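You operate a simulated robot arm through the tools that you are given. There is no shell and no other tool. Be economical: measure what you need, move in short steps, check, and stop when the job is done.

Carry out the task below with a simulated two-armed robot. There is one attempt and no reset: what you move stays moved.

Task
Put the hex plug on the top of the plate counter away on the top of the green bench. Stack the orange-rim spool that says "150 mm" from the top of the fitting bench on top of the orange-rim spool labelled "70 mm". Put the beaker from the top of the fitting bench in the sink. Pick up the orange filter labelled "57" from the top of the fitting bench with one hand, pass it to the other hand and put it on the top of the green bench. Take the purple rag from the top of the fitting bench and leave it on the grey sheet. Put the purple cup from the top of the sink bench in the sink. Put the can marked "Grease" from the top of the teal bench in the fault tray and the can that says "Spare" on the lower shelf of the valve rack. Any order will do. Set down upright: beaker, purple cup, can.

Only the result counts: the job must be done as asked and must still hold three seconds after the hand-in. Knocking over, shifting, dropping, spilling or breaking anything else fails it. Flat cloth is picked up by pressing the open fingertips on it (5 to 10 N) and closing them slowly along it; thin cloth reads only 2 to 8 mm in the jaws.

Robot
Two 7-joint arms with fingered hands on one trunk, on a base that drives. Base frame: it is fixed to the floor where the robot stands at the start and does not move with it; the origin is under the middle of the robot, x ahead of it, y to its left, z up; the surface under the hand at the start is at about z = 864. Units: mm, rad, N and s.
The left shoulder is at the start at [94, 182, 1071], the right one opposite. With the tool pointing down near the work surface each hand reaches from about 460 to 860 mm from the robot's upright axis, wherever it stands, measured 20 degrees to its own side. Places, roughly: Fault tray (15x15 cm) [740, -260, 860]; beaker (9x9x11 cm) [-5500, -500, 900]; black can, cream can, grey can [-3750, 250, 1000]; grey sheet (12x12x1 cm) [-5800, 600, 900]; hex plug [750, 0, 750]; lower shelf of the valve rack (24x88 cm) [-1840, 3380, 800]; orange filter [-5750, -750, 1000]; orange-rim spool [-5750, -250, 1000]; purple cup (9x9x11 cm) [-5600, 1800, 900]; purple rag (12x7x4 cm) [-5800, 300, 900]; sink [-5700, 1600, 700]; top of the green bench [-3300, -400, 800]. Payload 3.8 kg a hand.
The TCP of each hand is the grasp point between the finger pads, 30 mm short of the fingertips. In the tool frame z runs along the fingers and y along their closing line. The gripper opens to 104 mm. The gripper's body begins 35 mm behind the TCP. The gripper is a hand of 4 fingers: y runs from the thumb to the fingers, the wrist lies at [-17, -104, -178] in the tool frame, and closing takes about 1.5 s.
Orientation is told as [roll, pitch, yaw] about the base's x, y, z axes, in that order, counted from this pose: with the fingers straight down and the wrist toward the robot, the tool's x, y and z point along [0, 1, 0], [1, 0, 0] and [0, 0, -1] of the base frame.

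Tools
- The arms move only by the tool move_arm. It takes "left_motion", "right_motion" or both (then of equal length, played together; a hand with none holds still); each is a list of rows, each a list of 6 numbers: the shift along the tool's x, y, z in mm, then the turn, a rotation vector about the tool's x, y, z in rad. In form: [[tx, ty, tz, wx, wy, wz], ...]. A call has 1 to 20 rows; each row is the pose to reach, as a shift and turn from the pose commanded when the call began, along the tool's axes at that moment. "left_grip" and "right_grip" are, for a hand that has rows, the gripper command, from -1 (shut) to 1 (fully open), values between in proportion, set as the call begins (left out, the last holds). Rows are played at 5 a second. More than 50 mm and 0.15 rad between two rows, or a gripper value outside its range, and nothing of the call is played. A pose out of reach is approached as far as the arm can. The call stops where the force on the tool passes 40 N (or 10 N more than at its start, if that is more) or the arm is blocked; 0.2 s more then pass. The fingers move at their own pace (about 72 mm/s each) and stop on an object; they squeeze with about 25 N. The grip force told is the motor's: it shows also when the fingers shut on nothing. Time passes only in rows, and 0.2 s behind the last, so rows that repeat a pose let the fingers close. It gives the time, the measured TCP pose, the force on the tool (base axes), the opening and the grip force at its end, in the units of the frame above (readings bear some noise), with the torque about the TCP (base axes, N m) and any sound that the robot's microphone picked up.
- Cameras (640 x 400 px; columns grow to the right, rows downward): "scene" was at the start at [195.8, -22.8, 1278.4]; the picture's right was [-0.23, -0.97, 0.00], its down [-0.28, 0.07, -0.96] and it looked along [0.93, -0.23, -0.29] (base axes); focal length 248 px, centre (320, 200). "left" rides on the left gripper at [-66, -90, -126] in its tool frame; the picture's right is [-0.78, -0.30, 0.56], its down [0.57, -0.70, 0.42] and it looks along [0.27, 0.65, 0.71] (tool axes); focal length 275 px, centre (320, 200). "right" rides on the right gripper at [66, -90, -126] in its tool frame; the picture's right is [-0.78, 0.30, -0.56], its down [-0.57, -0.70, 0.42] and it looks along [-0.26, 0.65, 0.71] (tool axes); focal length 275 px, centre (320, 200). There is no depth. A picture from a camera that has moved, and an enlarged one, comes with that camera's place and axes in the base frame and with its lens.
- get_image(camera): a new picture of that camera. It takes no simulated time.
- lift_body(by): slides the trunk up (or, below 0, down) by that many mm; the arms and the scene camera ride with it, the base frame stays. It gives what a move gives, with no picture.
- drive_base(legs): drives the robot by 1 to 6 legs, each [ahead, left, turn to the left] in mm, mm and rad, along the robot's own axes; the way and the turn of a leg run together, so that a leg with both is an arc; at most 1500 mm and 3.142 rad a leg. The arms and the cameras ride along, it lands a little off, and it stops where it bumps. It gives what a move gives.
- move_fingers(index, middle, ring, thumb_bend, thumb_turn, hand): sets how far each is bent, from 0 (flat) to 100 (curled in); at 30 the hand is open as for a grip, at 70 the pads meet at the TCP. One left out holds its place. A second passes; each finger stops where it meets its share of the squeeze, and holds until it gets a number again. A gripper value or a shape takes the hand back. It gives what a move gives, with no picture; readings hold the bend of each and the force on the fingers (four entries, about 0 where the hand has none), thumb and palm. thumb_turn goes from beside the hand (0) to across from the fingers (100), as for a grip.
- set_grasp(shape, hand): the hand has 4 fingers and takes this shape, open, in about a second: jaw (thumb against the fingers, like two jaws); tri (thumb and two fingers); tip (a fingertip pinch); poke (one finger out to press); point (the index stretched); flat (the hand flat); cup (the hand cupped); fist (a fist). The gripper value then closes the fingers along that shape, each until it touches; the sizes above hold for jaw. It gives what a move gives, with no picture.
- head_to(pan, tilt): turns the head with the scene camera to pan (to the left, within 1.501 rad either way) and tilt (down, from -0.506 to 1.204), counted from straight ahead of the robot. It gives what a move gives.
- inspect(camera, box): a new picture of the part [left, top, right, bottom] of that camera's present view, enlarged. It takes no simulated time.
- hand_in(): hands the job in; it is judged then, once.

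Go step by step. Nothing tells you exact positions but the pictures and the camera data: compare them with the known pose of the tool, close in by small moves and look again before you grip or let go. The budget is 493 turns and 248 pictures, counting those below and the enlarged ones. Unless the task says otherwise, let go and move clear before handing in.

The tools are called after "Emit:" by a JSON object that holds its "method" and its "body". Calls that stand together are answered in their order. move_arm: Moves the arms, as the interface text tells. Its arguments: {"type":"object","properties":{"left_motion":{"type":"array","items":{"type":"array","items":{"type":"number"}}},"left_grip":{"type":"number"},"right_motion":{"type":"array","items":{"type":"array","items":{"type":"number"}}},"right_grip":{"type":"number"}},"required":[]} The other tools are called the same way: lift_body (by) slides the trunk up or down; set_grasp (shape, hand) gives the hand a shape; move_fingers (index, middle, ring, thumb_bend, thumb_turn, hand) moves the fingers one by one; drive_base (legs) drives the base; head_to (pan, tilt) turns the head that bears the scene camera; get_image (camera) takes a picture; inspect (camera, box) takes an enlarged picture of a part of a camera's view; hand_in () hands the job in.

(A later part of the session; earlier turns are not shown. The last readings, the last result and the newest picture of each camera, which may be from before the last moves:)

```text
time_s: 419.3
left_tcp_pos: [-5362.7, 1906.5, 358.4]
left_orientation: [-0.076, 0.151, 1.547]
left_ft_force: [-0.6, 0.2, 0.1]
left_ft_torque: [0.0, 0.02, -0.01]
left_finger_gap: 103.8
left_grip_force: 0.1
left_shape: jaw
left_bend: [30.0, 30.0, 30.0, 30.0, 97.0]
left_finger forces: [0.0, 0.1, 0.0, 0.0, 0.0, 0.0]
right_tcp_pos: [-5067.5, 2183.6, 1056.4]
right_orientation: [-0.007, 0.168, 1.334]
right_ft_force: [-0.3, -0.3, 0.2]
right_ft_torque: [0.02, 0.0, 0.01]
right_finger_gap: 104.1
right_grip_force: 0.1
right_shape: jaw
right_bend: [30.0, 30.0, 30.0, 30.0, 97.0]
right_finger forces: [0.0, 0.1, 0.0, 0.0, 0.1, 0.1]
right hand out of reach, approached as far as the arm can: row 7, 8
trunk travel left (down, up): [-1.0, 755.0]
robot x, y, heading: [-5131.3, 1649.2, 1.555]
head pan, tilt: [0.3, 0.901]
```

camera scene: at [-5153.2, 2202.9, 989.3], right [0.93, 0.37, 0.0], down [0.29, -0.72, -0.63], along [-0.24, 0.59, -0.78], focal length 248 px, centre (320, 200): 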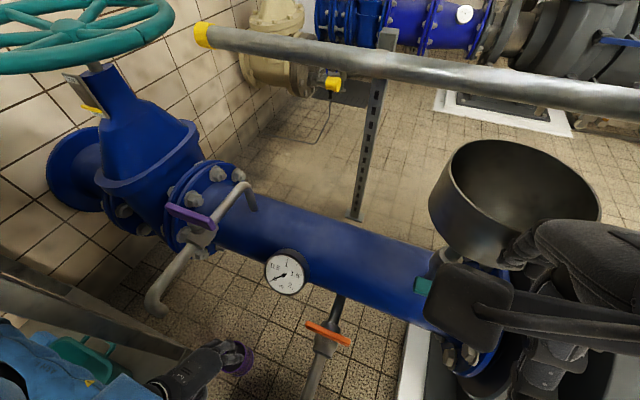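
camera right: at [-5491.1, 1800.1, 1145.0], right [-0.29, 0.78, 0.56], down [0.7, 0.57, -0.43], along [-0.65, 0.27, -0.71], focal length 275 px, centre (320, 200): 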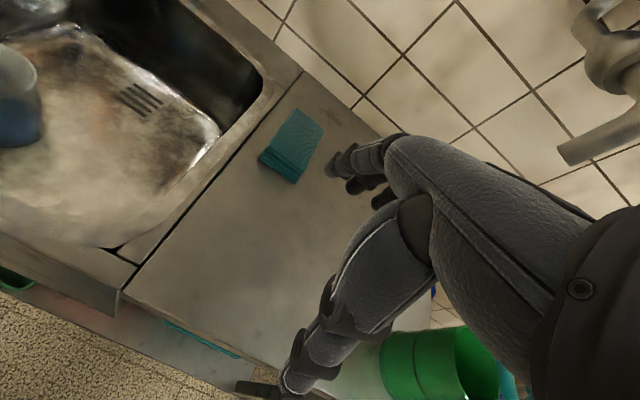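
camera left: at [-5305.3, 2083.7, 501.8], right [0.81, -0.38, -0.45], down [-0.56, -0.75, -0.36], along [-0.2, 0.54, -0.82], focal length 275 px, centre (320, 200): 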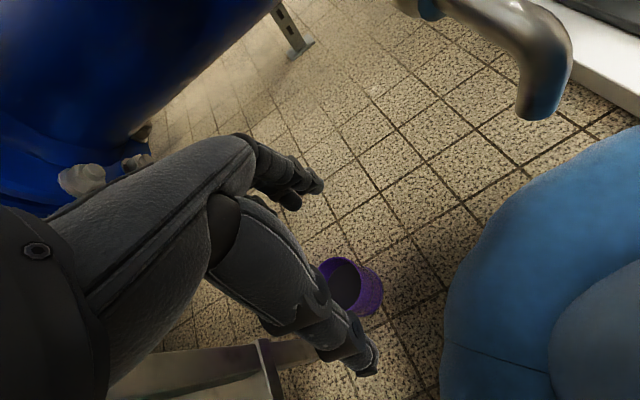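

Emit:
{"method": "drive_base", "body": {"legs": [[280, 22, 0]]}}

Emit:
{"method": "get_image", "body": {"camera": "left"}}

```text
time_s: 421.3
left_tcp_pos: [-5336.3, 2150.7, 366.6]
left_orientation: [-0.164, 0.162, 1.554]
left_ft_force: [-0.6, 0.7, 0.1]
left_ft_torque: [-0.03, -0.07, 0.03]
left_finger_gap: 104.1
left_grip_force: 0.0
left_shape: jaw
left_bend: [30.0, 30.0, 30.0, 30.0, 97.0]
left_finger forces: [0.1, 0.0, 0.1, 0.1, 0.0, 0.0]
right_tcp_pos: [-5087.1, 2433.6, 1067.7]
right_orientation: [0.001, 0.153, 1.353]
right_ft_force: [-0.9, 0.4, 0.3]
right_ft_torque: [0.02, -0.01, -0.02]
right_finger_gap: 103.9
right_grip_force: 0.1
right_shape: jaw
right_bend: [30.0, 30.0, 30.0, 30.0, 97.0]
right_finger forces: [0.0, 0.1, 0.0, 0.0, 0.0, 0.1]
trunk travel left (down, up): [-1.0, 755.0]
robot x, y, heading: [-5142.7, 1913.5, 1.571]
head pan, tilt: [0.3, 0.901]
stopped in leg 1: the robot was blocked; the commanded pose is now the measured one
```

```text
55 pictures are left
camera left: at [-5293.0, 2084.1, 513.4], right [0.85, -0.38, -0.37], down [-0.51, -0.77, -0.39], along [-0.14, 0.52, -0.84], focal length 275 px, centre (320, 200)
```

left: 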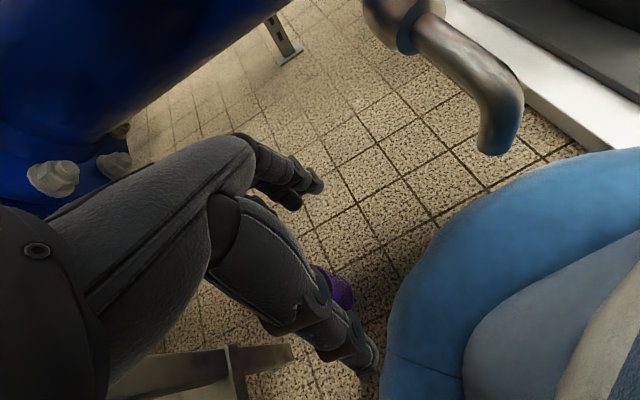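

Emit:
{"method": "drive_base", "body": {"legs": [[0, -45, 0]]}}

Emit:
{"method": "move_arm", "body": {"left_motion": [[0, 4, 30, 0, 0.06, 0], [0, 9, 60, 0, 0.12, 0], [0, 14, 95, 0, 0.164, 0], [0, 20, 130, 0, 0.164, 0], [0, 26, 165, 0, 0.164, 0], [0, 26, 165, 0, 0.164, 0]], "left_grip": 1}}

Emit:
{"method": "get_image", "body": {"camera": "left"}}

```text
time_s: 422.2
left_tcp_pos: [-5294.9, 2150.8, 361.6]
left_orientation: [-0.173, 0.164, 1.553]
left_ft_force: [-0.3, -1.1, -0.3]
left_ft_torque: [0.0, 0.0, -0.04]
left_finger_gap: 104.0
left_grip_force: 0.1
left_shape: jaw
left_bend: [30.0, 30.0, 30.0, 30.0, 97.0]
left_finger forces: [0.0, 0.0, 0.0, 0.0, 0.0, 0.0]
right_tcp_pos: [-5052.2, 2439.0, 1063.2]
right_orientation: [-0.01, 0.157, 1.354]
right_ft_force: [0.2, -0.1, -0.1]
right_ft_torque: [-0.05, 0.0, -0.03]
right_finger_gap: 103.8
right_grip_force: 0.0
right_shape: jaw
right_bend: [30.0, 30.0, 30.0, 30.0, 97.0]
right_finger forces: [0.0, 0.1, 0.0, 0.0, 0.0, 0.0]
trunk travel left (down, up): [-1.0, 755.0]
robot x, y, heading: [-5101.4, 1913.6, 1.569]
head pan, tilt: [0.3, 0.901]
```

```text
time_s: 422.8
left_tcp_pos: [-5272.8, 2150.8, 327.7]
left_orientation: [-0.146, 0.181, 1.547]
left_ft_force: [-12.2, -10.6, 32.0]
left_ft_torque: [-0.79, -3.37, -1.36]
left_finger_gap: 103.9
left_grip_force: 0.3
left_shape: jaw
left_bend: [30.0, 30.0, 30.0, 30.0, 97.0]
left_finger forces: [0.1, 0.0, 0.1, 0.0, 0.1, 0.1]
right_tcp_pos: [-5049.6, 2448.2, 1057.8]
right_orientation: [-0.007, 0.17, 1.352]
right_ft_force: [-0.2, 0.3, -0.8]
right_ft_torque: [-0.03, 0.02, 0.0]
right_finger_gap: 104.0
right_grip_force: 0.0
right_shape: jaw
right_bend: [30.0, 30.0, 30.0, 30.0, 97.0]
right_finger forces: [0.1, 0.1, 0.0, 0.0, 0.1, 0.1]
trunk travel left (down, up): [-1.0, 755.0]
robot x, y, heading: [-5102.4, 1915.2, 1.578]
head pan, tilt: [0.3, 0.901]
stopped in row 2 (left hand): the force on the tool passed its limit at 230 N (the readings are from after the stop); the commanded pose is now the measured one
```

```text
54 pictures are left
camera left: at [-5226.8, 2086.0, 475.7], right [0.84, -0.39, -0.38], down [-0.52, -0.77, -0.37], along [-0.14, 0.51, -0.85], focal length 275 px, centre (320, 200)
```

left: 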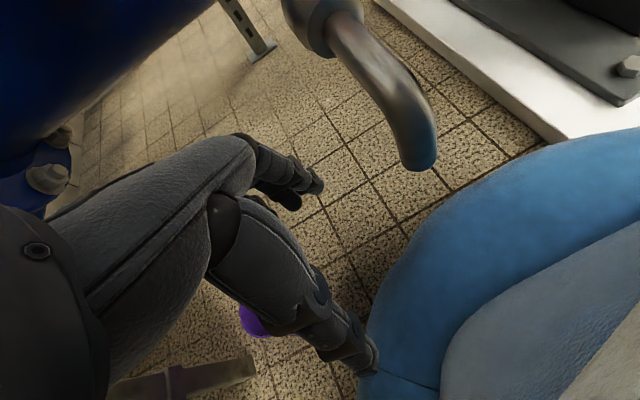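

Wrist met the robot's own body; that side is too tight. I'll retreat, raise the arms and approach facing the bench instead, using the right arm (its elbow then bulges into open space).

Emit:
{"method": "move_arm", "body": {"left_motion": [[35, 10, -10, 0, 0, 0], [60, 30, -40, 0, 0.05, 0], [70, 60, -80, -0.05, 0.1, 0], [70, 90, -120, -0.1, 0.14, 0], [70, 120, -165, -0.15, 0.14, 0], [60, 150, -205, -0.16, 0.14, 0], [50, 180, -240, -0.16, 0.14, 0], [40, 200, -280, -0.16, 0.14, 0], [30, 220, -320, -0.16, 0.14, 0], [20, 230, -360, -0.16, 0.14, 0]]}}

Emit:
{"method": "drive_base", "body": {"legs": [[-300, 0, 0]]}}

```text
refused: row 3 steps farther than a row can; nothing moved
```

```text
time_s: 424.6
left_tcp_pos: [-5265.5, 1916.7, 330.8]
left_orientation: [-0.155, 0.149, 1.529]
left_ft_force: [-1.0, 0.4, -0.7]
left_ft_torque: [-0.01, 0.0, -0.04]
left_finger_gap: 103.8
left_grip_force: 0.1
left_shape: jaw
left_bend: [30.0, 30.0, 30.0, 30.0, 97.0]
left_finger forces: [0.0, 0.0, 0.0, 0.0, 0.0, 0.0]
right_tcp_pos: [-5044.7, 2196.0, 1058.3]
right_orientation: [-0.011, 0.164, 1.342]
right_ft_force: [0.4, 0.7, 1.0]
right_ft_torque: [-0.01, 0.04, -0.01]
right_finger_gap: 103.7
right_grip_force: 0.0
right_shape: jaw
right_bend: [30.0, 30.0, 30.0, 30.0, 97.0]
right_finger forces: [0.0, 0.0, 0.0, 0.0, 0.0, 0.0]
trunk travel left (down, up): [-1.0, 755.0]
robot x, y, heading: [-5101.2, 1662.6, 1.562]
head pan, tilt: [0.3, 0.901]
stopped in leg 1: the force on the tool passed its limit at 95 N (the readings are from after the stop); the commanded pose is now the measured one
```

Emit:
{"method": "move_arm", "body": {"left_motion": [[35, 10, -10, 0, 0, 0], [60, 30, -30, 0, 0.05, 0], [70, 50, -65, -0.05, 0.1, 0], [70, 70, -100, -0.1, 0.14, 0], [70, 95, -135, -0.13, 0.14, 0], [60, 115, -170, -0.16, 0.14, 0], [50, 135, -205, -0.16, 0.14, 0], [40, 155, -240, -0.16, 0.14, 0], [30, 170, -280, -0.16, 0.14, 0], [20, 185, -320, -0.16, 0.14, 0], [20, 195, -360, -0.16, 0.14, 0]]}}

Emit:
{"method": "lift_body", "body": {"by": 400}}

Emit:
{"method": "get_image", "body": {"camera": "scene"}}

```text
time_s: 427.0
left_tcp_pos: [-5330.4, 2213.6, 647.9]
left_orientation: [-0.012, -0.003, 1.541]
left_ft_force: [-0.4, -0.4, -0.1]
left_ft_torque: [0.04, 0.01, -0.01]
left_finger_gap: 104.2
left_grip_force: 0.0
left_shape: jaw
left_bend: [30.0, 30.0, 30.0, 30.0, 97.0]
left_finger forces: [0.0, 0.1, 0.1, 0.0, 0.0, 0.0]
left hand out of reach, approached as far as the arm can: row 5, 6, 7, 8, 9, 10, 11
right_tcp_pos: [-5043.7, 2195.0, 1059.8]
right_orientation: [-0.009, 0.164, 1.344]
right_ft_force: [0.0, 0.1, 0.0]
right_ft_torque: [0.03, 0.04, -0.02]
right_finger_gap: 103.9
right_grip_force: 0.0
right_shape: jaw
right_bend: [30.0, 30.0, 30.0, 30.0, 97.0]
right_finger forces: [0.1, 0.1, 0.0, 0.1, 0.0, 0.0]
trunk travel left (down, up): [-1.0, 755.0]
robot x, y, heading: [-5097.8, 1664.5, 1.564]
head pan, tilt: [0.3, 0.901]
```

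```text
time_s: 428.7
left_tcp_pos: [-5245.4, 2196.9, 814.9]
left_orientation: [-0.164, -0.017, 1.425]
left_ft_force: [0.1, -1.2, -0.2]
left_ft_torque: [0.04, 0.04, 0.05]
left_finger_gap: 104.1
left_grip_force: 0.2
left_shape: jaw
left_bend: [30.0, 30.0, 30.0, 30.0, 97.0]
left_finger forces: [0.1, 0.0, 0.0, 0.0, 0.0, 0.0]
right_tcp_pos: [-5034.8, 2181.4, 1223.9]
right_orientation: [0.003, 0.148, 1.342]
right_ft_force: [2.0, -1.4, 0.5]
right_ft_torque: [0.08, 0.09, -0.02]
right_finger_gap: 103.9
right_grip_force: 0.1
right_shape: jaw
right_bend: [30.0, 30.0, 30.0, 30.0, 97.0]
right_finger forces: [0.0, 0.0, 0.1, 0.2, 0.0, 0.1]
trunk travel left (down, up): [-153.0, 603.0]
robot x, y, heading: [-5099.1, 1659.3, 1.562]
head pan, tilt: [0.3, 0.901]
stopped: the arm was blocked; the commanded pose is now the measured one
```

```text
53 pictures are left
camera scene: at [-5113.6, 1870.2, 1156.1], right [0.96, 0.29, 0.0], down [0.22, -0.75, -0.63], along [-0.18, 0.6, -0.78], focal length 248 px, centre (320, 200)
```

scene: 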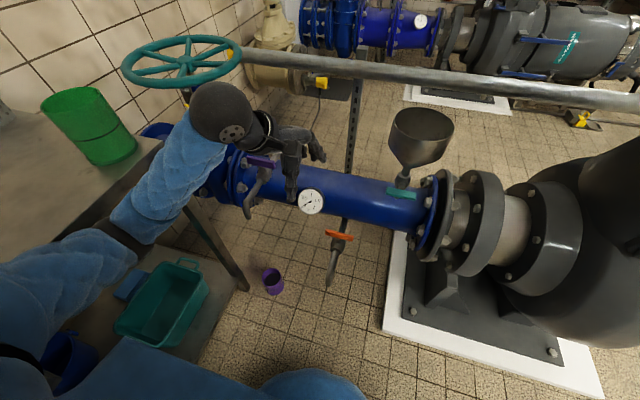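

The left elbow is tucked under the bench edge. I'll slide the base away sideways first.

Emit:
{"method": "drive_base", "body": {"legs": [[0, -220, 0]]}}

Emit:
{"method": "lift_body", "body": {"by": 300}}

Emit:
{"method": "get_image", "body": {"camera": "scene"}}

```text
time_s: 430.5
left_tcp_pos: [-5036.0, 2196.6, 805.1]
left_orientation: [-0.171, -0.014, 1.43]
left_ft_force: [0.1, -0.3, 0.2]
left_ft_torque: [-0.03, 0.01, 0.0]
left_finger_gap: 104.3
left_grip_force: 0.0
left_shape: jaw
left_bend: [30.0, 30.0, 30.0, 30.0, 97.0]
left_finger forces: [0.0, 0.0, 0.0, 0.0, 0.1, 0.1]
right_tcp_pos: [-4839.6, 2177.8, 1220.6]
right_orientation: [-0.007, 0.135, 1.377]
right_ft_force: [-1.6, -0.1, 0.4]
right_ft_torque: [0.0, 0.0, 0.08]
right_finger_gap: 103.8
right_grip_force: 0.1
right_shape: jaw
right_bend: [30.0, 30.0, 30.0, 30.0, 97.0]
right_finger forces: [0.0, 0.0, 1.6, 0.0, 0.0, 0.0]
trunk travel left (down, up): [-153.0, 603.0]
robot x, y, heading: [-4882.3, 1660.2, 1.563]
head pan, tilt: [0.3, 0.901]
stopped in leg 1: the robot was blocked; the commanded pose is now the measured one
```

```text
time_s: 433.5
left_tcp_pos: [-5036.4, 2197.0, 1103.3]
left_orientation: [-0.172, -0.009, 1.432]
left_ft_force: [-0.4, -0.5, 0.2]
left_ft_torque: [-0.02, -0.01, 0.03]
left_finger_gap: 104.2
left_grip_force: 0.0
left_shape: jaw
left_bend: [30.0, 30.0, 30.0, 30.0, 97.0]
left_finger forces: [0.0, 0.1, 0.0, 0.0, 0.0, 0.1]
right_tcp_pos: [-4836.2, 2181.8, 1518.3]
right_orientation: [-0.005, 0.141, 1.373]
right_ft_force: [-3.2, -1.5, 0.9]
right_ft_torque: [0.0, 0.05, 0.13]
right_finger_gap: 103.7
right_grip_force: 0.0
right_shape: jaw
right_bend: [30.0, 30.0, 32.0, 30.0, 97.0]
right_finger forces: [0.1, 0.1, 3.7, 0.1, 0.0, 0.1]
trunk travel left (down, up): [-453.0, 303.0]
robot x, y, heading: [-4883.1, 1657.5, 1.563]
head pan, tilt: [0.3, 0.901]
```

```text
52 pictures are left
camera scene: at [-4904.9, 1759.3, 1456.8], right [0.96, 0.29, 0.0], down [0.23, -0.75, -0.62], along [-0.18, 0.59, -0.78], focal length 248 px, centre (320, 200)
```

scene: 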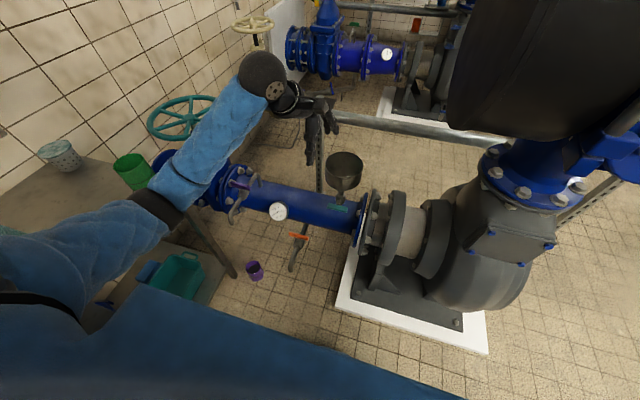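

Emit:
{"method": "drive_base", "body": {"legs": [[-170, 0, 0], [0, 0, 1.578]]}}

Emit:
{"method": "move_arm", "body": {"right_motion": [[-19, -7, 41, 0, 0.005, 0.035], [-38, -14, 82, 0, 0.01, 0.07], [-57, -20, 123, 0, 0.015, 0.106], [-76, -27, 165, 0, 0.02, 0.141], [-95, -34, 206, 0, 0.025, 0.176], [-114, -41, 247, 0, 0.03, 0.211], [-133, -48, 288, 0, 0.035, 0.247], [-152, -54, 330, 0, 0.04, 0.282], [-171, -61, 371, 0, 0.045, 0.317], [-190, -68, 412, 0, 0.05, 0.352], [-209, -75, 453, 0, 0.055, 0.387], [-228, -82, 495, 0, 0.06, 0.423], [-247, -88, 536, 0, 0.065, 0.458], [-266, -95, 577, 0, 0.07, 0.493], [-285, -102, 618, 0, 0.075, 0.528], [-304, -109, 660, 0, 0.08, 0.563], [-323, -115, 701, 0, 0.085, 0.599], [-342, -122, 742, 0, 0.09, 0.634]], "left_motion": [[0, 0, -17, 0, 0.01, -0.007], [0, 0, -34, 0, 0.02, -0.014], [0, 0, -51, 0, 0.03, -0.021], [0, 0, -68, 0, 0.04, -0.028], [0, 0, -85, 0, 0.05, -0.035], [0, 0, -102, 0, 0.06, -0.042], [0, 0, -119, 0, 0.07, -0.05], [0, 0, -136, 0, 0.08, -0.057], [0, 0, -153, 0, 0.09, -0.064], [0, 0, -170, 0, 0.1, -0.071], [0, 0, -187, 0, 0.11, -0.08], [0, 0, -204, 0, 0.12, -0.09], [0, 0, -221, 0, 0.13, -0.1], [0, 0, -238, 0, 0.14, -0.11], [0, 0, -255, 0, 0.15, -0.12], [0, 0, -272, 0, 0.16, -0.13], [0, 0, -289, 0, 0.17, -0.13], [0, 0, -300, 0, 0.17, -0.13]]}}

```text
time_s: 438.8
left_tcp_pos: [-5420.8, 1333.9, 1104.4]
left_orientation: [-0.17, -0.008, 3.005]
left_ft_force: [-1.0, 0.2, 0.6]
left_ft_torque: [0.0, 0.02, -0.02]
left_finger_gap: 104.0
left_grip_force: 0.1
left_shape: jaw
left_bend: [30.0, 30.0, 30.0, 30.0, 97.0]
left_finger forces: [0.0, 0.0, 0.0, 0.0, 0.0, 0.0]
right_tcp_pos: [-5406.0, 1533.0, 1517.9]
right_orientation: [-0.004, 0.144, 2.948]
right_ft_force: [-0.6, -0.2, 0.0]
right_ft_torque: [-0.02, 0.02, 0.0]
right_finger_gap: 103.9
right_grip_force: 0.1
right_shape: jaw
right_bend: [30.0, 30.0, 30.0, 30.0, 97.0]
right_finger forces: [0.1, 0.1, 0.0, 0.0, 0.1, 0.0]
trunk travel left (down, up): [-453.0, 303.0]
robot x, y, heading: [-4883.0, 1489.6, 3.141]
head pan, tilt: [0.3, 0.901]
```

```text
time_s: 442.6
left_tcp_pos: [-5425.6, 1283.1, 1400.2]
left_orientation: [-0.001, 0.0, 3.134]
left_ft_force: [-0.2, 0.1, 0.3]
left_ft_torque: [0.0, 0.02, 0.01]
left_finger_gap: 104.0
left_grip_force: 0.0
left_shape: jaw
left_bend: [30.0, 30.0, 30.0, 30.0, 97.0]
left_finger forces: [0.0, 0.0, 0.1, 0.0, 0.0, 0.0]
right_tcp_pos: [-5115.9, 1831.9, 802.2]
right_orientation: [-0.004, 0.136, 2.307]
right_ft_force: [0.2, -0.5, -0.3]
right_ft_torque: [-0.03, -0.01, -0.01]
right_finger_gap: 104.2
right_grip_force: 0.0
right_shape: jaw
right_bend: [30.0, 30.0, 30.0, 30.0, 97.0]
right_finger forces: [0.1, 0.0, 0.0, 0.0, 0.1, 0.0]
right hand out of reach, approached as far as the arm can: row 12, 13, 14
trunk travel left (down, up): [-453.0, 303.0]
robot x, y, heading: [-4882.9, 1490.4, 3.142]
head pan, tilt: [0.3, 0.901]
```

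The right arm hangs low at the robot's right-front now. Lower the trunk fully, then slide to bring that hand over the cup.

Emit:
{"method": "lift_body", "body": {"by": -400}}

Emit:
{"method": "drive_base", "body": {"legs": [[0, -340, 0], [230, 0, 0]]}}

Emit:
{"method": "get_image", "body": {"camera": "right"}}

```text
time_s: 446.4
left_tcp_pos: [-5425.4, 1283.9, 1000.1]
left_orientation: [0.001, 0.0, 3.134]
left_ft_force: [-0.3, -0.4, 0.3]
left_ft_torque: [0.02, -0.04, 0.01]
left_finger_gap: 103.9
left_grip_force: 0.0
left_shape: jaw
left_bend: [30.0, 30.0, 30.0, 30.0, 97.0]
left_finger forces: [0.0, 0.1, 0.0, 0.0, 0.0, 0.0]
right_tcp_pos: [-5117.9, 1829.5, 401.7]
right_orientation: [-0.006, 0.138, 2.308]
right_ft_force: [-0.7, -0.7, 0.9]
right_ft_torque: [-0.01, 0.02, 0.01]
right_finger_gap: 103.8
right_grip_force: 0.0
right_shape: jaw
right_bend: [30.0, 30.0, 30.0, 30.0, 97.0]
right_finger forces: [0.1, 0.0, 0.0, 0.0, 0.0, 0.1]
trunk travel left (down, up): [-53.0, 703.0]
robot x, y, heading: [-4880.7, 1490.4, 3.144]
head pan, tilt: [0.3, 0.901]
```

```text
time_s: 450.0
left_tcp_pos: [-5655.9, 1626.7, 999.8]
left_orientation: [0.0, 0.002, 3.133]
left_ft_force: [0.2, 0.2, 0.1]
left_ft_torque: [-0.01, -0.06, 0.01]
left_finger_gap: 104.1
left_grip_force: 0.0
left_shape: jaw
left_bend: [30.0, 30.0, 30.0, 30.0, 97.0]
left_finger forces: [0.0, 0.0, 0.0, 0.0, 0.0, 0.0]
right_tcp_pos: [-5345.6, 2170.7, 402.6]
right_orientation: [-0.005, 0.139, 2.306]
right_ft_force: [0.7, 0.2, 0.6]
right_ft_torque: [0.02, 0.01, -0.01]
right_finger_gap: 104.1
right_grip_force: 0.1
right_shape: jaw
right_bend: [30.0, 30.0, 30.0, 30.0, 97.0]
right_finger forces: [0.1, 0.0, 0.0, 0.0, 0.1, 0.0]
trunk travel left (down, up): [-53.0, 703.0]
robot x, y, heading: [-5117.5, 1826.6, 3.139]
head pan, tilt: [0.3, 0.901]
```

```text
51 pictures are left
camera right: at [-5347.5, 2074.6, 538.9], right [0.33, 0.79, 0.51], down [0.93, -0.17, -0.32], along [-0.16, 0.58, -0.8], focal length 275 px, centre (320, 200)
```

right: 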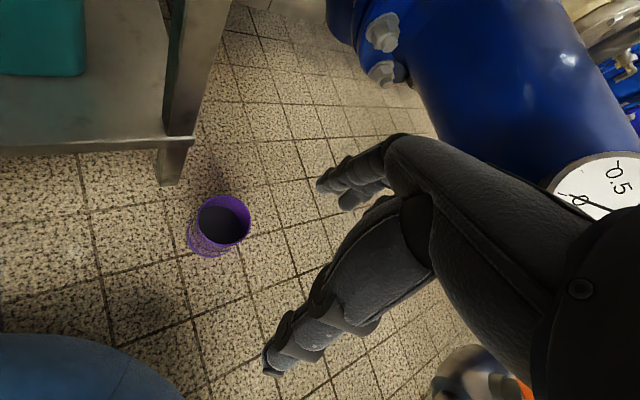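

The cup is clearly seen at (-5434, 2198). Small base shift, then lower the trunk the rest and the arm over it.

Emit:
{"method": "drive_base", "body": {"legs": [[65, -27, 0]]}}

Emit:
{"method": "lift_body", "body": {"by": -52}}

Emit:
{"method": "move_fingers", "body": {"hand": "right", "index": 20, "middle": 20, "ring": 20, "thumb_bend": 20}}

```text
time_s: 451.0
left_tcp_pos: [-5719.4, 1652.8, 999.2]
left_orientation: [0.001, 0.004, 3.135]
left_ft_force: [0.3, -0.3, 0.5]
left_ft_torque: [0.01, -0.01, 0.0]
left_finger_gap: 104.1
left_grip_force: 0.0
left_shape: jaw
left_bend: [30.0, 30.0, 30.0, 30.0, 97.0]
left_finger forces: [0.1, 0.0, 0.1, 0.1, 0.0, 0.1]
right_tcp_pos: [-5411.0, 2197.9, 402.3]
right_orientation: [-0.005, 0.139, 2.306]
right_ft_force: [0.0, -0.1, 0.4]
right_ft_torque: [0.0, 0.0, -0.03]
right_finger_gap: 103.9
right_grip_force: 0.0
right_shape: jaw
right_bend: [30.0, 30.0, 30.0, 30.0, 97.0]
right_finger forces: [0.1, 0.1, 0.0, 0.1, 0.1, 0.1]
trunk travel left (down, up): [-53.0, 703.0]
robot x, y, heading: [-5178.5, 1861.5, 3.139]
head pan, tilt: [0.3, 0.901]
```

```text
time_s: 451.9
left_tcp_pos: [-5719.4, 1652.2, 948.8]
left_orientation: [0.001, 0.002, 3.131]
left_ft_force: [-0.5, 1.6, 0.0]
left_ft_torque: [-0.01, 0.02, -0.01]
left_finger_gap: 104.0
left_grip_force: 0.0
left_shape: jaw
left_bend: [30.0, 30.0, 30.0, 30.0, 97.0]
left_finger forces: [0.0, 0.0, 0.0, 0.0, 0.0, 0.0]
right_tcp_pos: [-5410.9, 2199.1, 352.5]
right_orientation: [-0.006, 0.137, 2.306]
right_ft_force: [0.1, 0.0, 0.6]
right_ft_torque: [-0.03, -0.04, 0.0]
right_finger_gap: 104.0
right_grip_force: 0.1
right_shape: jaw
right_bend: [30.0, 30.0, 30.0, 30.0, 97.0]
right_finger forces: [0.0, 0.0, 0.1, 0.0, 0.1, 0.1]
trunk travel left (down, up): [-1.0, 755.0]
robot x, y, heading: [-5177.6, 1858.3, 3.134]
head pan, tilt: [0.3, 0.901]
```

```text
time_s: 452.9
left_tcp_pos: [-5719.7, 1652.5, 947.7]
left_orientation: [0.001, 0.002, 3.131]
left_ft_force: [0.0, 0.3, 0.3]
left_ft_torque: [-0.02, -0.02, -0.03]
left_finger_gap: 104.1
left_grip_force: 0.0
left_shape: jaw
left_bend: [30.0, 30.0, 30.0, 30.0, 97.0]
left_finger forces: [0.1, 0.0, 0.0, 0.0, 0.0, 0.0]
right_tcp_pos: [-5411.9, 2197.1, 350.6]
right_orientation: [-0.005, 0.14, 2.306]
right_ft_force: [0.4, 0.4, 1.1]
right_ft_torque: [-0.01, 0.0, 0.01]
right_finger_gap: 126.2
right_grip_force: 0.1
right_shape: fingers
right_bend: [20.0, 20.0, 20.0, 20.0, 97.0]
right_finger forces: [0.1, 0.0, 0.1, 0.1, 0.0, 0.0]
trunk travel left (down, up): [-1.0, 755.0]
robot x, y, heading: [-5177.8, 1859.8, 3.137]
head pan, tilt: [0.3, 0.901]
```

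Emit:
{"method": "move_arm", "body": {"right_motion": [[4, 9, 40, 0, 0, 0], [8, 18, 80, 0, 0, 0], [12, 28, 120, 0, 0, 0], [16, 36, 155, 0, 0, 0], [17, 40, 176, 0, 0, 0], [17, 40, 176, 0, 0, 0]]}}

Emit:
{"method": "get_image", "body": {"camera": "right"}}

```text
time_s: 454.6
left_tcp_pos: [-5720.0, 1653.4, 947.8]
left_orientation: [0.0, 0.001, 3.133]
left_ft_force: [-0.5, -0.5, 1.1]
left_ft_torque: [-0.02, -0.03, -0.03]
left_finger_gap: 104.0
left_grip_force: 0.0
left_shape: jaw
left_bend: [30.0, 30.0, 30.0, 30.0, 97.0]
left_finger forces: [0.1, 0.0, 0.1, 0.0, 0.0, 0.0]
right_tcp_pos: [-5422.9, 2227.3, 172.9]
right_orientation: [-0.053, 0.121, 2.34]
right_ft_force: [0.4, -0.8, -0.1]
right_ft_torque: [-0.05, 0.0, 0.01]
right_finger_gap: 126.3
right_grip_force: 0.0
right_shape: fingers
right_bend: [20.0, 20.0, 20.0, 20.0, 97.0]
right_finger forces: [0.0, 0.0, 0.0, 0.0, 0.0, 0.0]
trunk travel left (down, up): [-1.0, 755.0]
robot x, y, heading: [-5177.6, 1858.6, 3.139]
head pan, tilt: [0.3, 0.901]
stopped in row 6 (right hand): the arm was blocked; the commanded pose is now the measured one
```

```text
50 pictures are left
camera right: at [-5423.3, 2124.3, 304.4], right [0.28, 0.78, 0.56], down [0.94, -0.12, -0.31], along [-0.17, 0.61, -0.77], focal length 275 px, centre (320, 200)
```

right: 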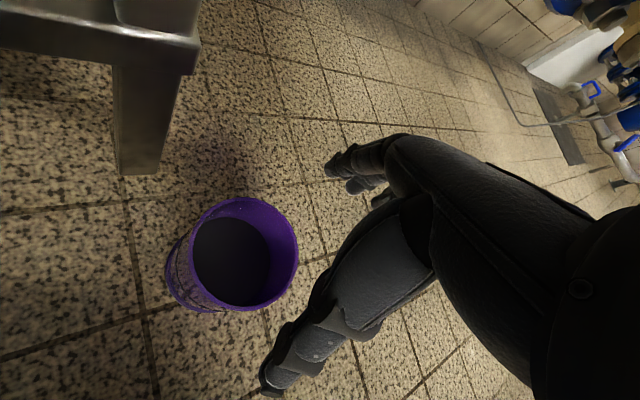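

Emit:
{"method": "drive_base", "body": {"legs": [[12, 32, 0]]}}

Emit:
{"method": "move_arm", "body": {"right_motion": [[-3, 3, 15, 0, 0, 0], [-5, 6, 30, 0, 0, 0], [-7, 8, 45, 0, 0, 0], [-8, 10, 58, 0, 0, 0], [-8, 10, 68, 0, 0, 0]]}}

Emit:
{"method": "get_image", "body": {"camera": "right"}}

```text
time_s: 455.4
left_tcp_pos: [-5733.9, 1621.8, 948.4]
left_orientation: [0.0, 0.003, 3.131]
left_ft_force: [0.0, 0.1, -0.7]
left_ft_torque: [-0.03, 0.01, 0.01]
left_finger_gap: 104.0
left_grip_force: 0.0
left_shape: jaw
left_bend: [30.0, 30.0, 30.0, 30.0, 97.0]
left_finger forces: [0.0, 0.0, 0.1, 0.1, 0.1, 0.1]
right_tcp_pos: [-5435.7, 2194.8, 171.7]
right_orientation: [-0.048, 0.121, 2.34]
right_ft_force: [-0.5, -0.5, 0.2]
right_ft_torque: [-0.03, -0.02, 0.02]
right_finger_gap: 126.2
right_grip_force: 0.1
right_shape: fingers
right_bend: [20.0, 20.0, 20.0, 20.0, 97.0]
right_finger forces: [0.1, 0.0, 0.0, 0.0, 0.0, 0.0]
trunk travel left (down, up): [-1.0, 755.0]
robot x, y, heading: [-5190.1, 1826.4, 3.14]
head pan, tilt: [0.3, 0.901]
```

```text
time_s: 456.6
left_tcp_pos: [-5732.8, 1620.1, 947.5]
left_orientation: [0.0, 0.002, 3.133]
left_ft_force: [-0.4, -0.4, -0.2]
left_ft_torque: [-0.02, -0.01, 0.03]
left_finger_gap: 104.2
left_grip_force: 0.0
left_shape: jaw
left_bend: [30.0, 30.0, 30.0, 30.0, 97.0]
left_finger forces: [0.0, 0.1, 0.0, 0.0, 0.0, 0.0]
right_tcp_pos: [-5425.2, 2221.0, 106.8]
right_orientation: [-0.073, 0.111, 2.351]
right_ft_force: [0.4, 0.7, 0.0]
right_ft_torque: [0.02, 0.01, 0.0]
right_finger_gap: 126.2
right_grip_force: 0.0
right_shape: fingers
right_bend: [20.0, 20.0, 20.0, 20.0, 97.0]
right_finger forces: [0.1, 0.0, 0.1, 0.1, 0.0, 0.0]
trunk travel left (down, up): [-1.0, 755.0]
robot x, y, heading: [-5189.0, 1823.4, 3.131]
head pan, tilt: [0.3, 0.901]
```

```text
49 pictures are left
camera right: at [-5423.9, 2114.0, 236.7], right [0.27, 0.77, 0.58], down [0.95, -0.1, -0.3], along [-0.18, 0.63, -0.76], focal length 275 px, centre (320, 200)
```

right: 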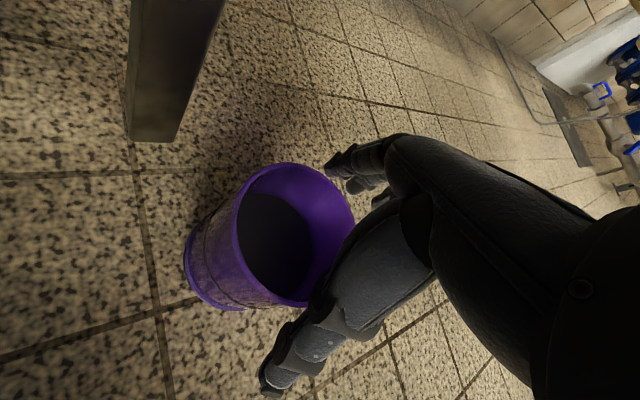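

Emit:
{"method": "drive_base", "body": {"legs": [[11, 26, 0]]}}

Emit:
{"method": "move_arm", "body": {"right_motion": [[0, 1, 8, 0, 0, 0], [0, 2, 14, 0, 0, 0], [0, 2, 14, 0, 0, 0]]}}

Emit:
{"method": "get_image", "body": {"camera": "right"}}

```text
time_s: 457.4
left_tcp_pos: [-5744.3, 1595.3, 947.0]
left_orientation: [-0.001, 0.002, 3.133]
left_ft_force: [0.6, -0.1, -0.8]
left_ft_torque: [0.0, 0.01, -0.01]
left_finger_gap: 104.0
left_grip_force: 0.0
left_shape: jaw
left_bend: [30.0, 30.0, 30.0, 30.0, 97.0]
left_finger forces: [0.0, 0.0, 0.0, 0.0, 0.0, 0.0]
right_tcp_pos: [-5438.3, 2194.6, 107.5]
right_orientation: [-0.068, 0.107, 2.352]
right_ft_force: [0.0, -0.4, 0.6]
right_ft_torque: [-0.01, 0.04, 0.01]
right_finger_gap: 126.3
right_grip_force: 0.1
right_shape: fingers
right_bend: [20.0, 20.0, 20.0, 20.0, 97.0]
right_finger forces: [0.0, 0.0, 0.1, 0.0, 0.1, 0.0]
trunk travel left (down, up): [-1.0, 755.0]
robot x, y, heading: [-5201.0, 1799.2, 3.134]
head pan, tilt: [0.3, 0.901]
```

```text
time_s: 458.2
left_tcp_pos: [-5743.9, 1594.1, 947.4]
left_orientation: [-0.001, 0.002, 3.133]
left_ft_force: [0.1, 0.2, -0.2]
left_ft_torque: [-0.05, -0.02, -0.02]
left_finger_gap: 104.2
left_grip_force: 0.1
left_shape: jaw
left_bend: [30.0, 30.0, 30.0, 30.0, 97.0]
left_finger forces: [0.0, 0.0, 0.0, 0.1, 0.0, 0.1]
right_tcp_pos: [-5438.9, 2195.4, 93.8]
right_orientation: [-0.065, 0.108, 2.35]
right_ft_force: [-0.6, -0.8, 0.1]
right_ft_torque: [0.0, -0.01, 0.02]
right_finger_gap: 126.3
right_grip_force: 0.1
right_shape: fingers
right_bend: [20.0, 20.0, 20.0, 20.0, 97.0]
right_finger forces: [0.0, 0.0, 0.0, 0.1, 0.0, 0.0]
trunk travel left (down, up): [-1.0, 755.0]
robot x, y, heading: [-5201.0, 1798.9, 3.135]
head pan, tilt: [0.3, 0.901]
```

```text
48 pictures are left
camera right: at [-5438.1, 2088.8, 222.7], right [0.27, 0.77, 0.57], down [0.95, -0.1, -0.31], along [-0.18, 0.63, -0.76], focal length 275 px, centre (320, 200)
```

right: 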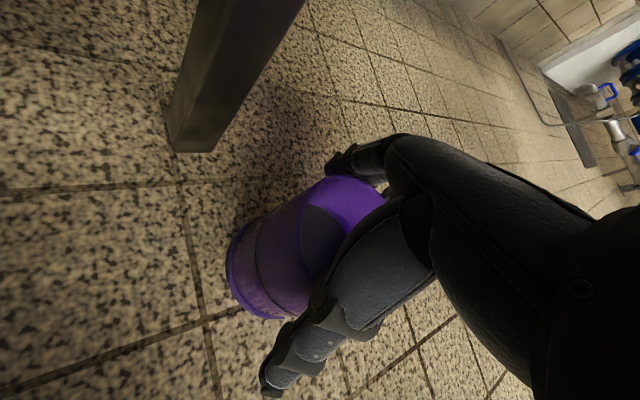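

TCP is now at z≈94 with the cup between the fingers. Closing.

Emit:
{"method": "move_arm", "body": {"right_motion": [[0, 0, 0, 0, 0, 0], [0, 0, 0, 0, 0, 0], [0, 0, 0, 0, 0, 0], [0, 0, 0, 0, 0, 0], [0, 0, 0, 0, 0, 0], [0, 0, 0, 0, 0, 0], [0, 0, 0, 0, 0, 0]], "right_grip": -1}}

Emit:
{"method": "get_image", "body": {"camera": "right"}}

```text
time_s: 459.8
left_tcp_pos: [-5744.9, 1595.3, 948.0]
left_orientation: [-0.001, 0.001, 3.133]
left_ft_force: [0.2, 0.1, -0.2]
left_ft_torque: [0.0, 0.02, 0.02]
left_finger_gap: 103.9
left_grip_force: 0.0
left_shape: jaw
left_bend: [30.0, 30.0, 30.0, 30.0, 97.0]
left_finger forces: [0.0, 0.0, 0.0, 0.0, 0.0, 0.1]
right_tcp_pos: [-5439.8, 2196.6, 93.3]
right_orientation: [-0.068, 0.105, 2.35]
right_ft_force: [-0.9, -0.6, 1.2]
right_ft_torque: [0.12, 0.1, 0.08]
right_finger_gap: 77.1
right_grip_force: 25.4
right_shape: jaw
right_bend: [29.0, 35.0, 35.0, 57.0, 98.0]
right_finger forces: [11.4, 11.8, 3.2, 0.0, 25.8, 0.0]
trunk travel left (down, up): [-1.0, 755.0]
robot x, y, heading: [-5200.3, 1799.3, 3.135]
head pan, tilt: [0.3, 0.901]
```

```text
47 pictures are left
camera right: at [-5437.9, 2089.2, 222.9], right [0.27, 0.77, 0.57], down [0.95, -0.1, -0.31], along [-0.18, 0.63, -0.76], focal length 275 px, centre (320, 200)
```

right: 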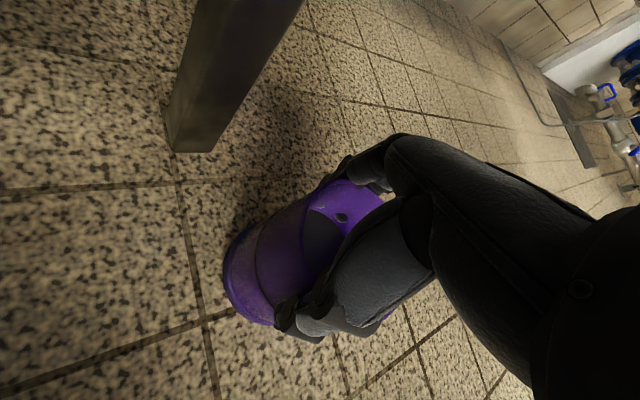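

Emit:
{"method": "lift_body", "body": {"by": 120}}

Emit:
{"method": "get_image", "body": {"camera": "right"}}

```text
time_s: 460.5
left_tcp_pos: [-5734.3, 1595.0, 985.8]
left_orientation: [0.016, 0.018, 3.127]
left_ft_force: [10.9, -0.8, -4.2]
left_ft_torque: [0.12, 0.56, 0.41]
left_finger_gap: 103.9
left_grip_force: 0.0
left_shape: jaw
left_bend: [30.0, 30.0, 30.0, 30.0, 97.0]
left_finger forces: [0.0, 0.0, 11.3, 0.1, 0.1, 0.1]
right_tcp_pos: [-5445.8, 2200.7, 137.0]
right_orientation: [-0.064, 0.088, 2.353]
right_ft_force: [0.1, 0.1, -0.5]
right_ft_torque: [0.0, 0.0, 0.01]
right_finger_gap: 77.1
right_grip_force: 25.0
right_shape: jaw
right_bend: [30.0, 35.0, 35.0, 57.0, 98.0]
right_finger forces: [10.6, 11.6, 3.3, 0.1, 25.5, 0.0]
trunk travel left (down, up): [-42.0, 714.0]
robot x, y, heading: [-5200.7, 1800.9, 3.14]
head pan, tilt: [0.3, 0.901]
stopped: the force on the tool passed its limit at 65 N (the readings are from after the stop); the commanded pose is now the measured one
```

```text
46 pictures are left
camera right: at [-5442.9, 2094.2, 265.7], right [0.28, 0.77, 0.58], down [0.94, -0.1, -0.32], along [-0.19, 0.63, -0.75], focal length 275 px, centre (320, 200)
```

right: 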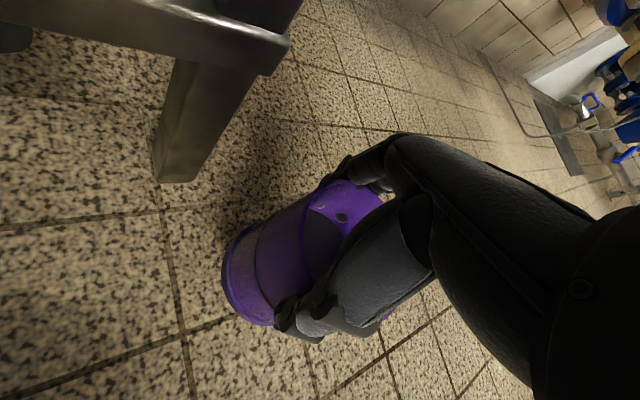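

Cup held. The left hand grazed the tap, so I'll back straight away before raising the trunk.

Emit:
{"method": "drive_base", "body": {"legs": [[-200, 0, 0], [-80, 250, 0]]}}

Emit:
{"method": "lift_body", "body": {"by": 400}}

Emit:
{"method": "lift_body", "body": {"by": 120}}

Emit:
{"method": "head_to", "body": {"pan": -0.2, "tilt": 0.7}}

Emit:
{"method": "get_image", "body": {"camera": "scene"}}

```text
time_s: 462.1
left_tcp_pos: [-5548.4, 1593.5, 983.8]
left_orientation: [0.014, 0.019, 3.127]
left_ft_force: [0.4, 0.0, 0.2]
left_ft_torque: [0.04, 0.01, 0.0]
left_finger_gap: 103.7
left_grip_force: 0.1
left_shape: jaw
left_bend: [30.0, 30.0, 30.0, 30.0, 97.0]
left_finger forces: [0.0, 0.1, 0.1, 0.0, 0.0, 0.0]
right_tcp_pos: [-5278.1, 2197.1, 140.0]
right_orientation: [-0.044, 0.068, 2.372]
right_ft_force: [-0.5, -0.3, -1.6]
right_ft_torque: [-0.02, 0.03, 0.04]
right_finger_gap: 76.8
right_grip_force: 25.0
right_shape: jaw
right_bend: [30.0, 35.0, 35.0, 57.0, 98.0]
right_finger forces: [10.6, 11.6, 3.5, 0.1, 25.3, 0.1]
trunk travel left (down, up): [-42.0, 714.0]
robot x, y, heading: [-5009.1, 1796.2, 3.136]
head pan, tilt: [0.3, 0.901]
stopped in leg 1: the robot was blocked; the commanded pose is now the measured one
```

```text
time_s: 466.0
left_tcp_pos: [-5548.0, 1593.6, 1385.4]
left_orientation: [0.013, 0.022, 3.128]
left_ft_force: [1.0, -0.2, -0.2]
left_ft_torque: [-0.03, 0.01, 0.0]
left_finger_gap: 104.0
left_grip_force: 0.1
left_shape: jaw
left_bend: [30.0, 30.0, 30.0, 30.0, 97.0]
left_finger forces: [0.0, 0.0, 0.0, 0.1, 0.0, 0.0]
right_tcp_pos: [-5279.1, 2203.3, 541.1]
right_orientation: [-0.051, 0.061, 2.37]
right_ft_force: [-0.2, 0.1, -0.2]
right_ft_torque: [0.04, -0.02, 0.0]
right_finger_gap: 76.6
right_grip_force: 25.3
right_shape: jaw
right_bend: [30.0, 35.0, 35.0, 57.0, 98.0]
right_finger forces: [10.5, 11.5, 3.6, 0.1, 25.0, 0.0]
trunk travel left (down, up): [-442.0, 314.0]
robot x, y, heading: [-5013.7, 1797.6, 3.134]
head pan, tilt: [0.3, 0.901]
```

```text
time_s: 467.5
left_tcp_pos: [-5548.1, 1593.5, 1504.9]
left_orientation: [0.014, 0.022, 3.129]
left_ft_force: [-0.4, -0.5, 0.3]
left_ft_torque: [0.02, 0.01, 0.0]
left_finger_gap: 104.0
left_grip_force: 0.1
left_shape: jaw
left_bend: [30.0, 30.0, 30.0, 30.0, 97.0]
left_finger forces: [0.0, 0.0, 0.0, 0.0, 0.0, 0.1]
right_tcp_pos: [-5278.8, 2202.1, 660.5]
right_orientation: [-0.047, 0.062, 2.37]
right_ft_force: [-0.5, 0.2, -1.6]
right_ft_torque: [0.02, -0.01, -0.04]
right_finger_gap: 76.7
right_grip_force: 24.8
right_shape: jaw
right_bend: [30.0, 35.0, 35.0, 57.0, 98.0]
right_finger forces: [10.5, 11.5, 3.5, 0.0, 24.9, 0.1]
trunk travel left (down, up): [-562.0, 194.0]
robot x, y, heading: [-5011.6, 1803.6, 3.135]
head pan, tilt: [0.3, 0.901]
```

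```text
time_s: 468.4
left_tcp_pos: [-5547.8, 1593.9, 1504.8]
left_orientation: [0.015, 0.019, 3.127]
left_ft_force: [0.3, 0.1, 0.3]
left_ft_torque: [-0.02, 0.0, 0.03]
left_finger_gap: 104.3
left_grip_force: 0.1
left_shape: jaw
left_bend: [30.0, 30.0, 30.0, 30.0, 97.0]
left_finger forces: [0.0, 0.0, 0.0, 0.0, 0.0, 0.2]
right_tcp_pos: [-5279.0, 2200.0, 661.1]
right_orientation: [-0.045, 0.063, 2.371]
right_ft_force: [0.6, -0.7, -0.2]
right_ft_torque: [-0.04, -0.01, -0.03]
right_finger_gap: 76.3
right_grip_force: 24.7
right_shape: jaw
right_bend: [30.0, 35.0, 35.0, 57.0, 98.0]
right_finger forces: [10.5, 11.5, 3.6, 0.0, 24.9, 0.1]
trunk travel left (down, up): [-562.0, 194.0]
robot x, y, heading: [-5012.7, 1797.4, 3.135]
head pan, tilt: [-0.201, 0.7]
```

```text
45 pictures are left
camera scene: at [-5111.1, 1815.4, 1581.9], right [0.2, 0.98, 0.0], down [0.63, -0.13, -0.76], along [-0.75, 0.16, -0.64], focal length 248 px, centre (320, 200)
```

scene: 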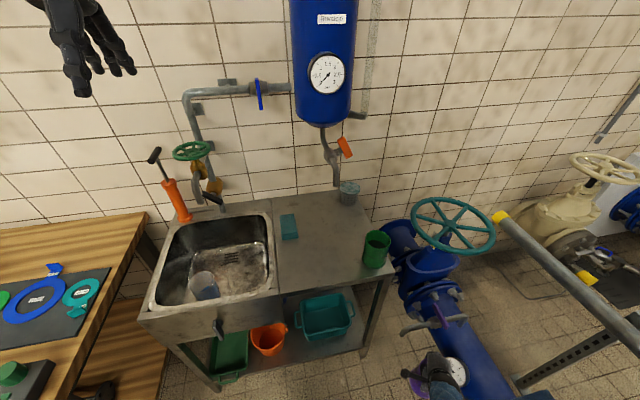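

Emit:
{"method": "move_arm", "body": {"right_motion": [[0, -3, -45, 0, 0, 0], [0, -5, -90, 0, 0, 0], [0, -8, -135, 0, 0, 0], [0, -11, -180, 0, 0, 0], [0, -13, -225, 0, 0, 0], [0, -16, -270, 0, 0, 0], [0, -19, -315, 0, 0, 0], [0, -22, -360, 0, 0, 0], [0, -24, -405, 0, 0, 0], [0, -27, -450, 0, 0, 0], [0, -29, -480, 0, 0, 0]]}}

```text
time_s: 469.0
left_tcp_pos: [-5546.6, 1593.7, 1504.4]
left_orientation: [0.014, 0.016, 3.127]
left_ft_force: [1.0, -0.9, 0.5]
left_ft_torque: [0.03, 0.03, 0.01]
left_finger_gap: 103.9
left_grip_force: 0.0
left_shape: jaw
left_bend: [30.0, 30.0, 30.0, 30.0, 97.0]
left_finger forces: [0.0, 0.0, 0.1, 0.0, 0.0, 0.0]
right_tcp_pos: [-5297.5, 2310.0, 781.7]
right_orientation: [-0.154, -0.073, 2.375]
right_ft_force: [-0.2, 0.9, -0.7]
right_ft_torque: [0.03, -0.04, 0.01]
right_finger_gap: 76.6
right_grip_force: 25.4
right_shape: jaw
right_bend: [30.0, 35.0, 35.0, 57.0, 98.0]
right_finger forces: [9.8, 11.5, 4.0, 0.0, 24.1, 0.0]
trunk travel left (down, up): [-562.0, 194.0]
robot x, y, heading: [-5015.5, 1794.0, 3.139]
head pan, tilt: [-0.201, 0.7]
stopped in row 2 (right hand): the arm was blocked; the commanded pose is now the measured one
```

Emit:
{"method": "drive_base", "body": {"legs": [[0, 250, 0]]}}

Emit:
{"method": "move_arm", "body": {"right_motion": [[0, -3, -40, 0.02, 0.02, 0], [0, -3, -80, 0.04, 0.04, 0], [0, -3, -120, 0.06, 0.06, 0], [0, -3, -165, 0.08, 0.08, 0], [0, -3, -210, 0.1, 0.1, 0], [0, -3, -255, 0.12, 0.12, 0], [0, -3, -300, 0.14, 0.13, 0], [0, -3, -345, 0.15, 0.14, 0], [0, -3, -380, 0.15, 0.14, 0]]}}

Emit:
{"method": "get_image", "body": {"camera": "right"}}

```text
time_s: 470.8
left_tcp_pos: [-5549.3, 1341.2, 1504.4]
left_orientation: [0.015, 0.018, 3.129]
left_ft_force: [-0.2, -0.6, -0.9]
left_ft_torque: [0.02, -0.02, 0.0]
left_finger_gap: 104.0
left_grip_force: 0.1
left_shape: jaw
left_bend: [30.0, 30.0, 30.0, 30.0, 97.0]
left_finger forces: [0.1, 0.1, 0.1, 0.1, 0.1, 0.0]
right_tcp_pos: [-5299.1, 2058.3, 780.7]
right_orientation: [-0.152, -0.074, 2.375]
right_ft_force: [-0.5, -0.4, -0.9]
right_ft_torque: [-0.04, 0.0, 0.0]
right_finger_gap: 76.3
right_grip_force: 24.9
right_shape: jaw
right_bend: [30.0, 35.0, 35.0, 57.0, 98.0]
right_finger forces: [9.8, 11.6, 4.0, 0.0, 24.2, 0.1]
trunk travel left (down, up): [-562.0, 194.0]
robot x, y, heading: [-5014.0, 1549.2, 3.139]
head pan, tilt: [-0.201, 0.7]
```

```text
time_s: 472.8
left_tcp_pos: [-5551.2, 1340.3, 1504.0]
left_orientation: [0.012, 0.019, 3.127]
left_ft_force: [0.1, -0.5, -1.0]
left_ft_torque: [0.04, -0.04, -0.02]
left_finger_gap: 103.9
left_grip_force: 0.0
left_shape: jaw
left_bend: [30.0, 30.0, 30.0, 30.0, 97.0]
left_finger forces: [0.0, 0.0, 0.0, 0.0, 0.0, 0.0]
right_tcp_pos: [-5318.7, 1994.0, 1155.2]
right_orientation: [-0.011, 0.076, 2.36]
right_ft_force: [0.0, -0.3, -1.0]
right_ft_torque: [-0.03, -0.04, -0.05]
right_finger_gap: 76.2
right_grip_force: 24.8
right_shape: jaw
right_bend: [30.0, 36.0, 36.0, 57.0, 98.0]
right_finger forces: [9.6, 11.1, 4.2, 0.0, 22.8, 0.1]
trunk travel left (down, up): [-562.0, 194.0]
robot x, y, heading: [-5016.9, 1547.4, 3.141]
head pan, tilt: [-0.201, 0.7]
```

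```text
44 pictures are left
camera right: at [-5309.9, 1889.6, 1286.9], right [0.3, 0.78, 0.54], down [0.93, -0.1, -0.36], along [-0.23, 0.61, -0.76], focal length 275 px, centre (320, 200)
```

right: 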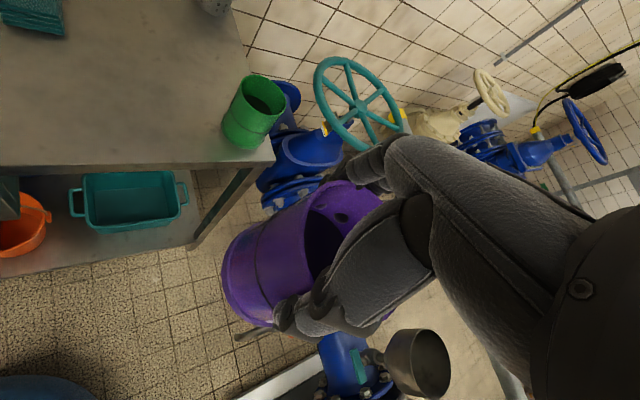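

Emit:
{"method": "move_arm", "body": {"right_motion": [[42, 0, 0, 0, -0.006, -0.078], [84, 1, 0, 0, -0.012, -0.156], [127, 1, 0, 0, -0.018, -0.233], [169, 2, 0, 0, -0.024, -0.311], [211, 2, 0, 0, -0.03, -0.389], [253, 3, 0, 0, -0.036, -0.467], [295, 3, 0, 0, -0.042, -0.545], [338, 4, 0, 0, -0.048, -0.622], [380, 4, 0, 0, -0.054, -0.7], [422, 4, 0, 0, -0.06, -0.778]]}}

Emit:
{"method": "get_image", "body": {"camera": "right"}}

```text
time_s: 475.0
left_tcp_pos: [-5550.9, 1340.9, 1504.3]
left_orientation: [0.014, 0.019, 3.127]
left_ft_force: [0.3, 0.8, 0.2]
left_ft_torque: [-0.01, -0.03, 0.0]
left_finger_gap: 104.1
left_grip_force: 0.1
left_shape: jaw
left_bend: [30.0, 30.0, 30.0, 30.0, 97.0]
left_finger forces: [0.0, 0.1, 0.0, 0.0, 0.0, 0.0]
right_tcp_pos: [-5616.7, 1697.5, 1149.6]
right_orientation: [-0.008, 0.087, -3.14]
right_ft_force: [0.2, 0.1, -1.2]
right_ft_torque: [-0.04, -0.03, -0.02]
right_finger_gap: 76.0
right_grip_force: 24.8
right_shape: jaw
right_bend: [30.0, 36.0, 36.0, 57.0, 98.0]
right_finger forces: [9.7, 10.9, 4.4, 0.0, 22.4, 0.0]
trunk travel left (down, up): [-562.0, 194.0]
robot x, y, heading: [-5015.7, 1546.8, 3.136]
head pan, tilt: [-0.201, 0.7]
```

```text
43 pictures are left
camera right: at [-5538.8, 1631.4, 1281.3], right [-0.34, 0.77, 0.54], down [0.73, 0.58, -0.36], along [-0.59, 0.27, -0.76], focal length 275 px, centre (320, 200)
```

right: 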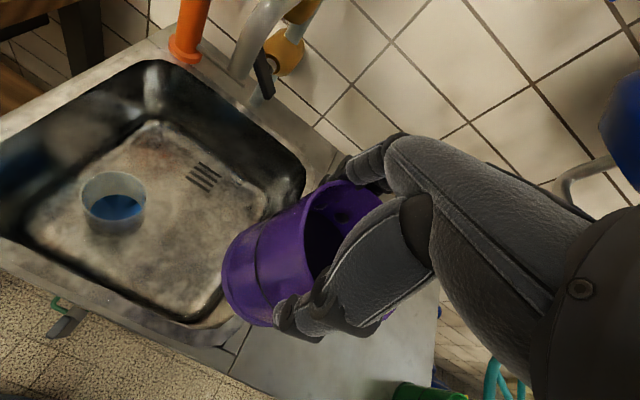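

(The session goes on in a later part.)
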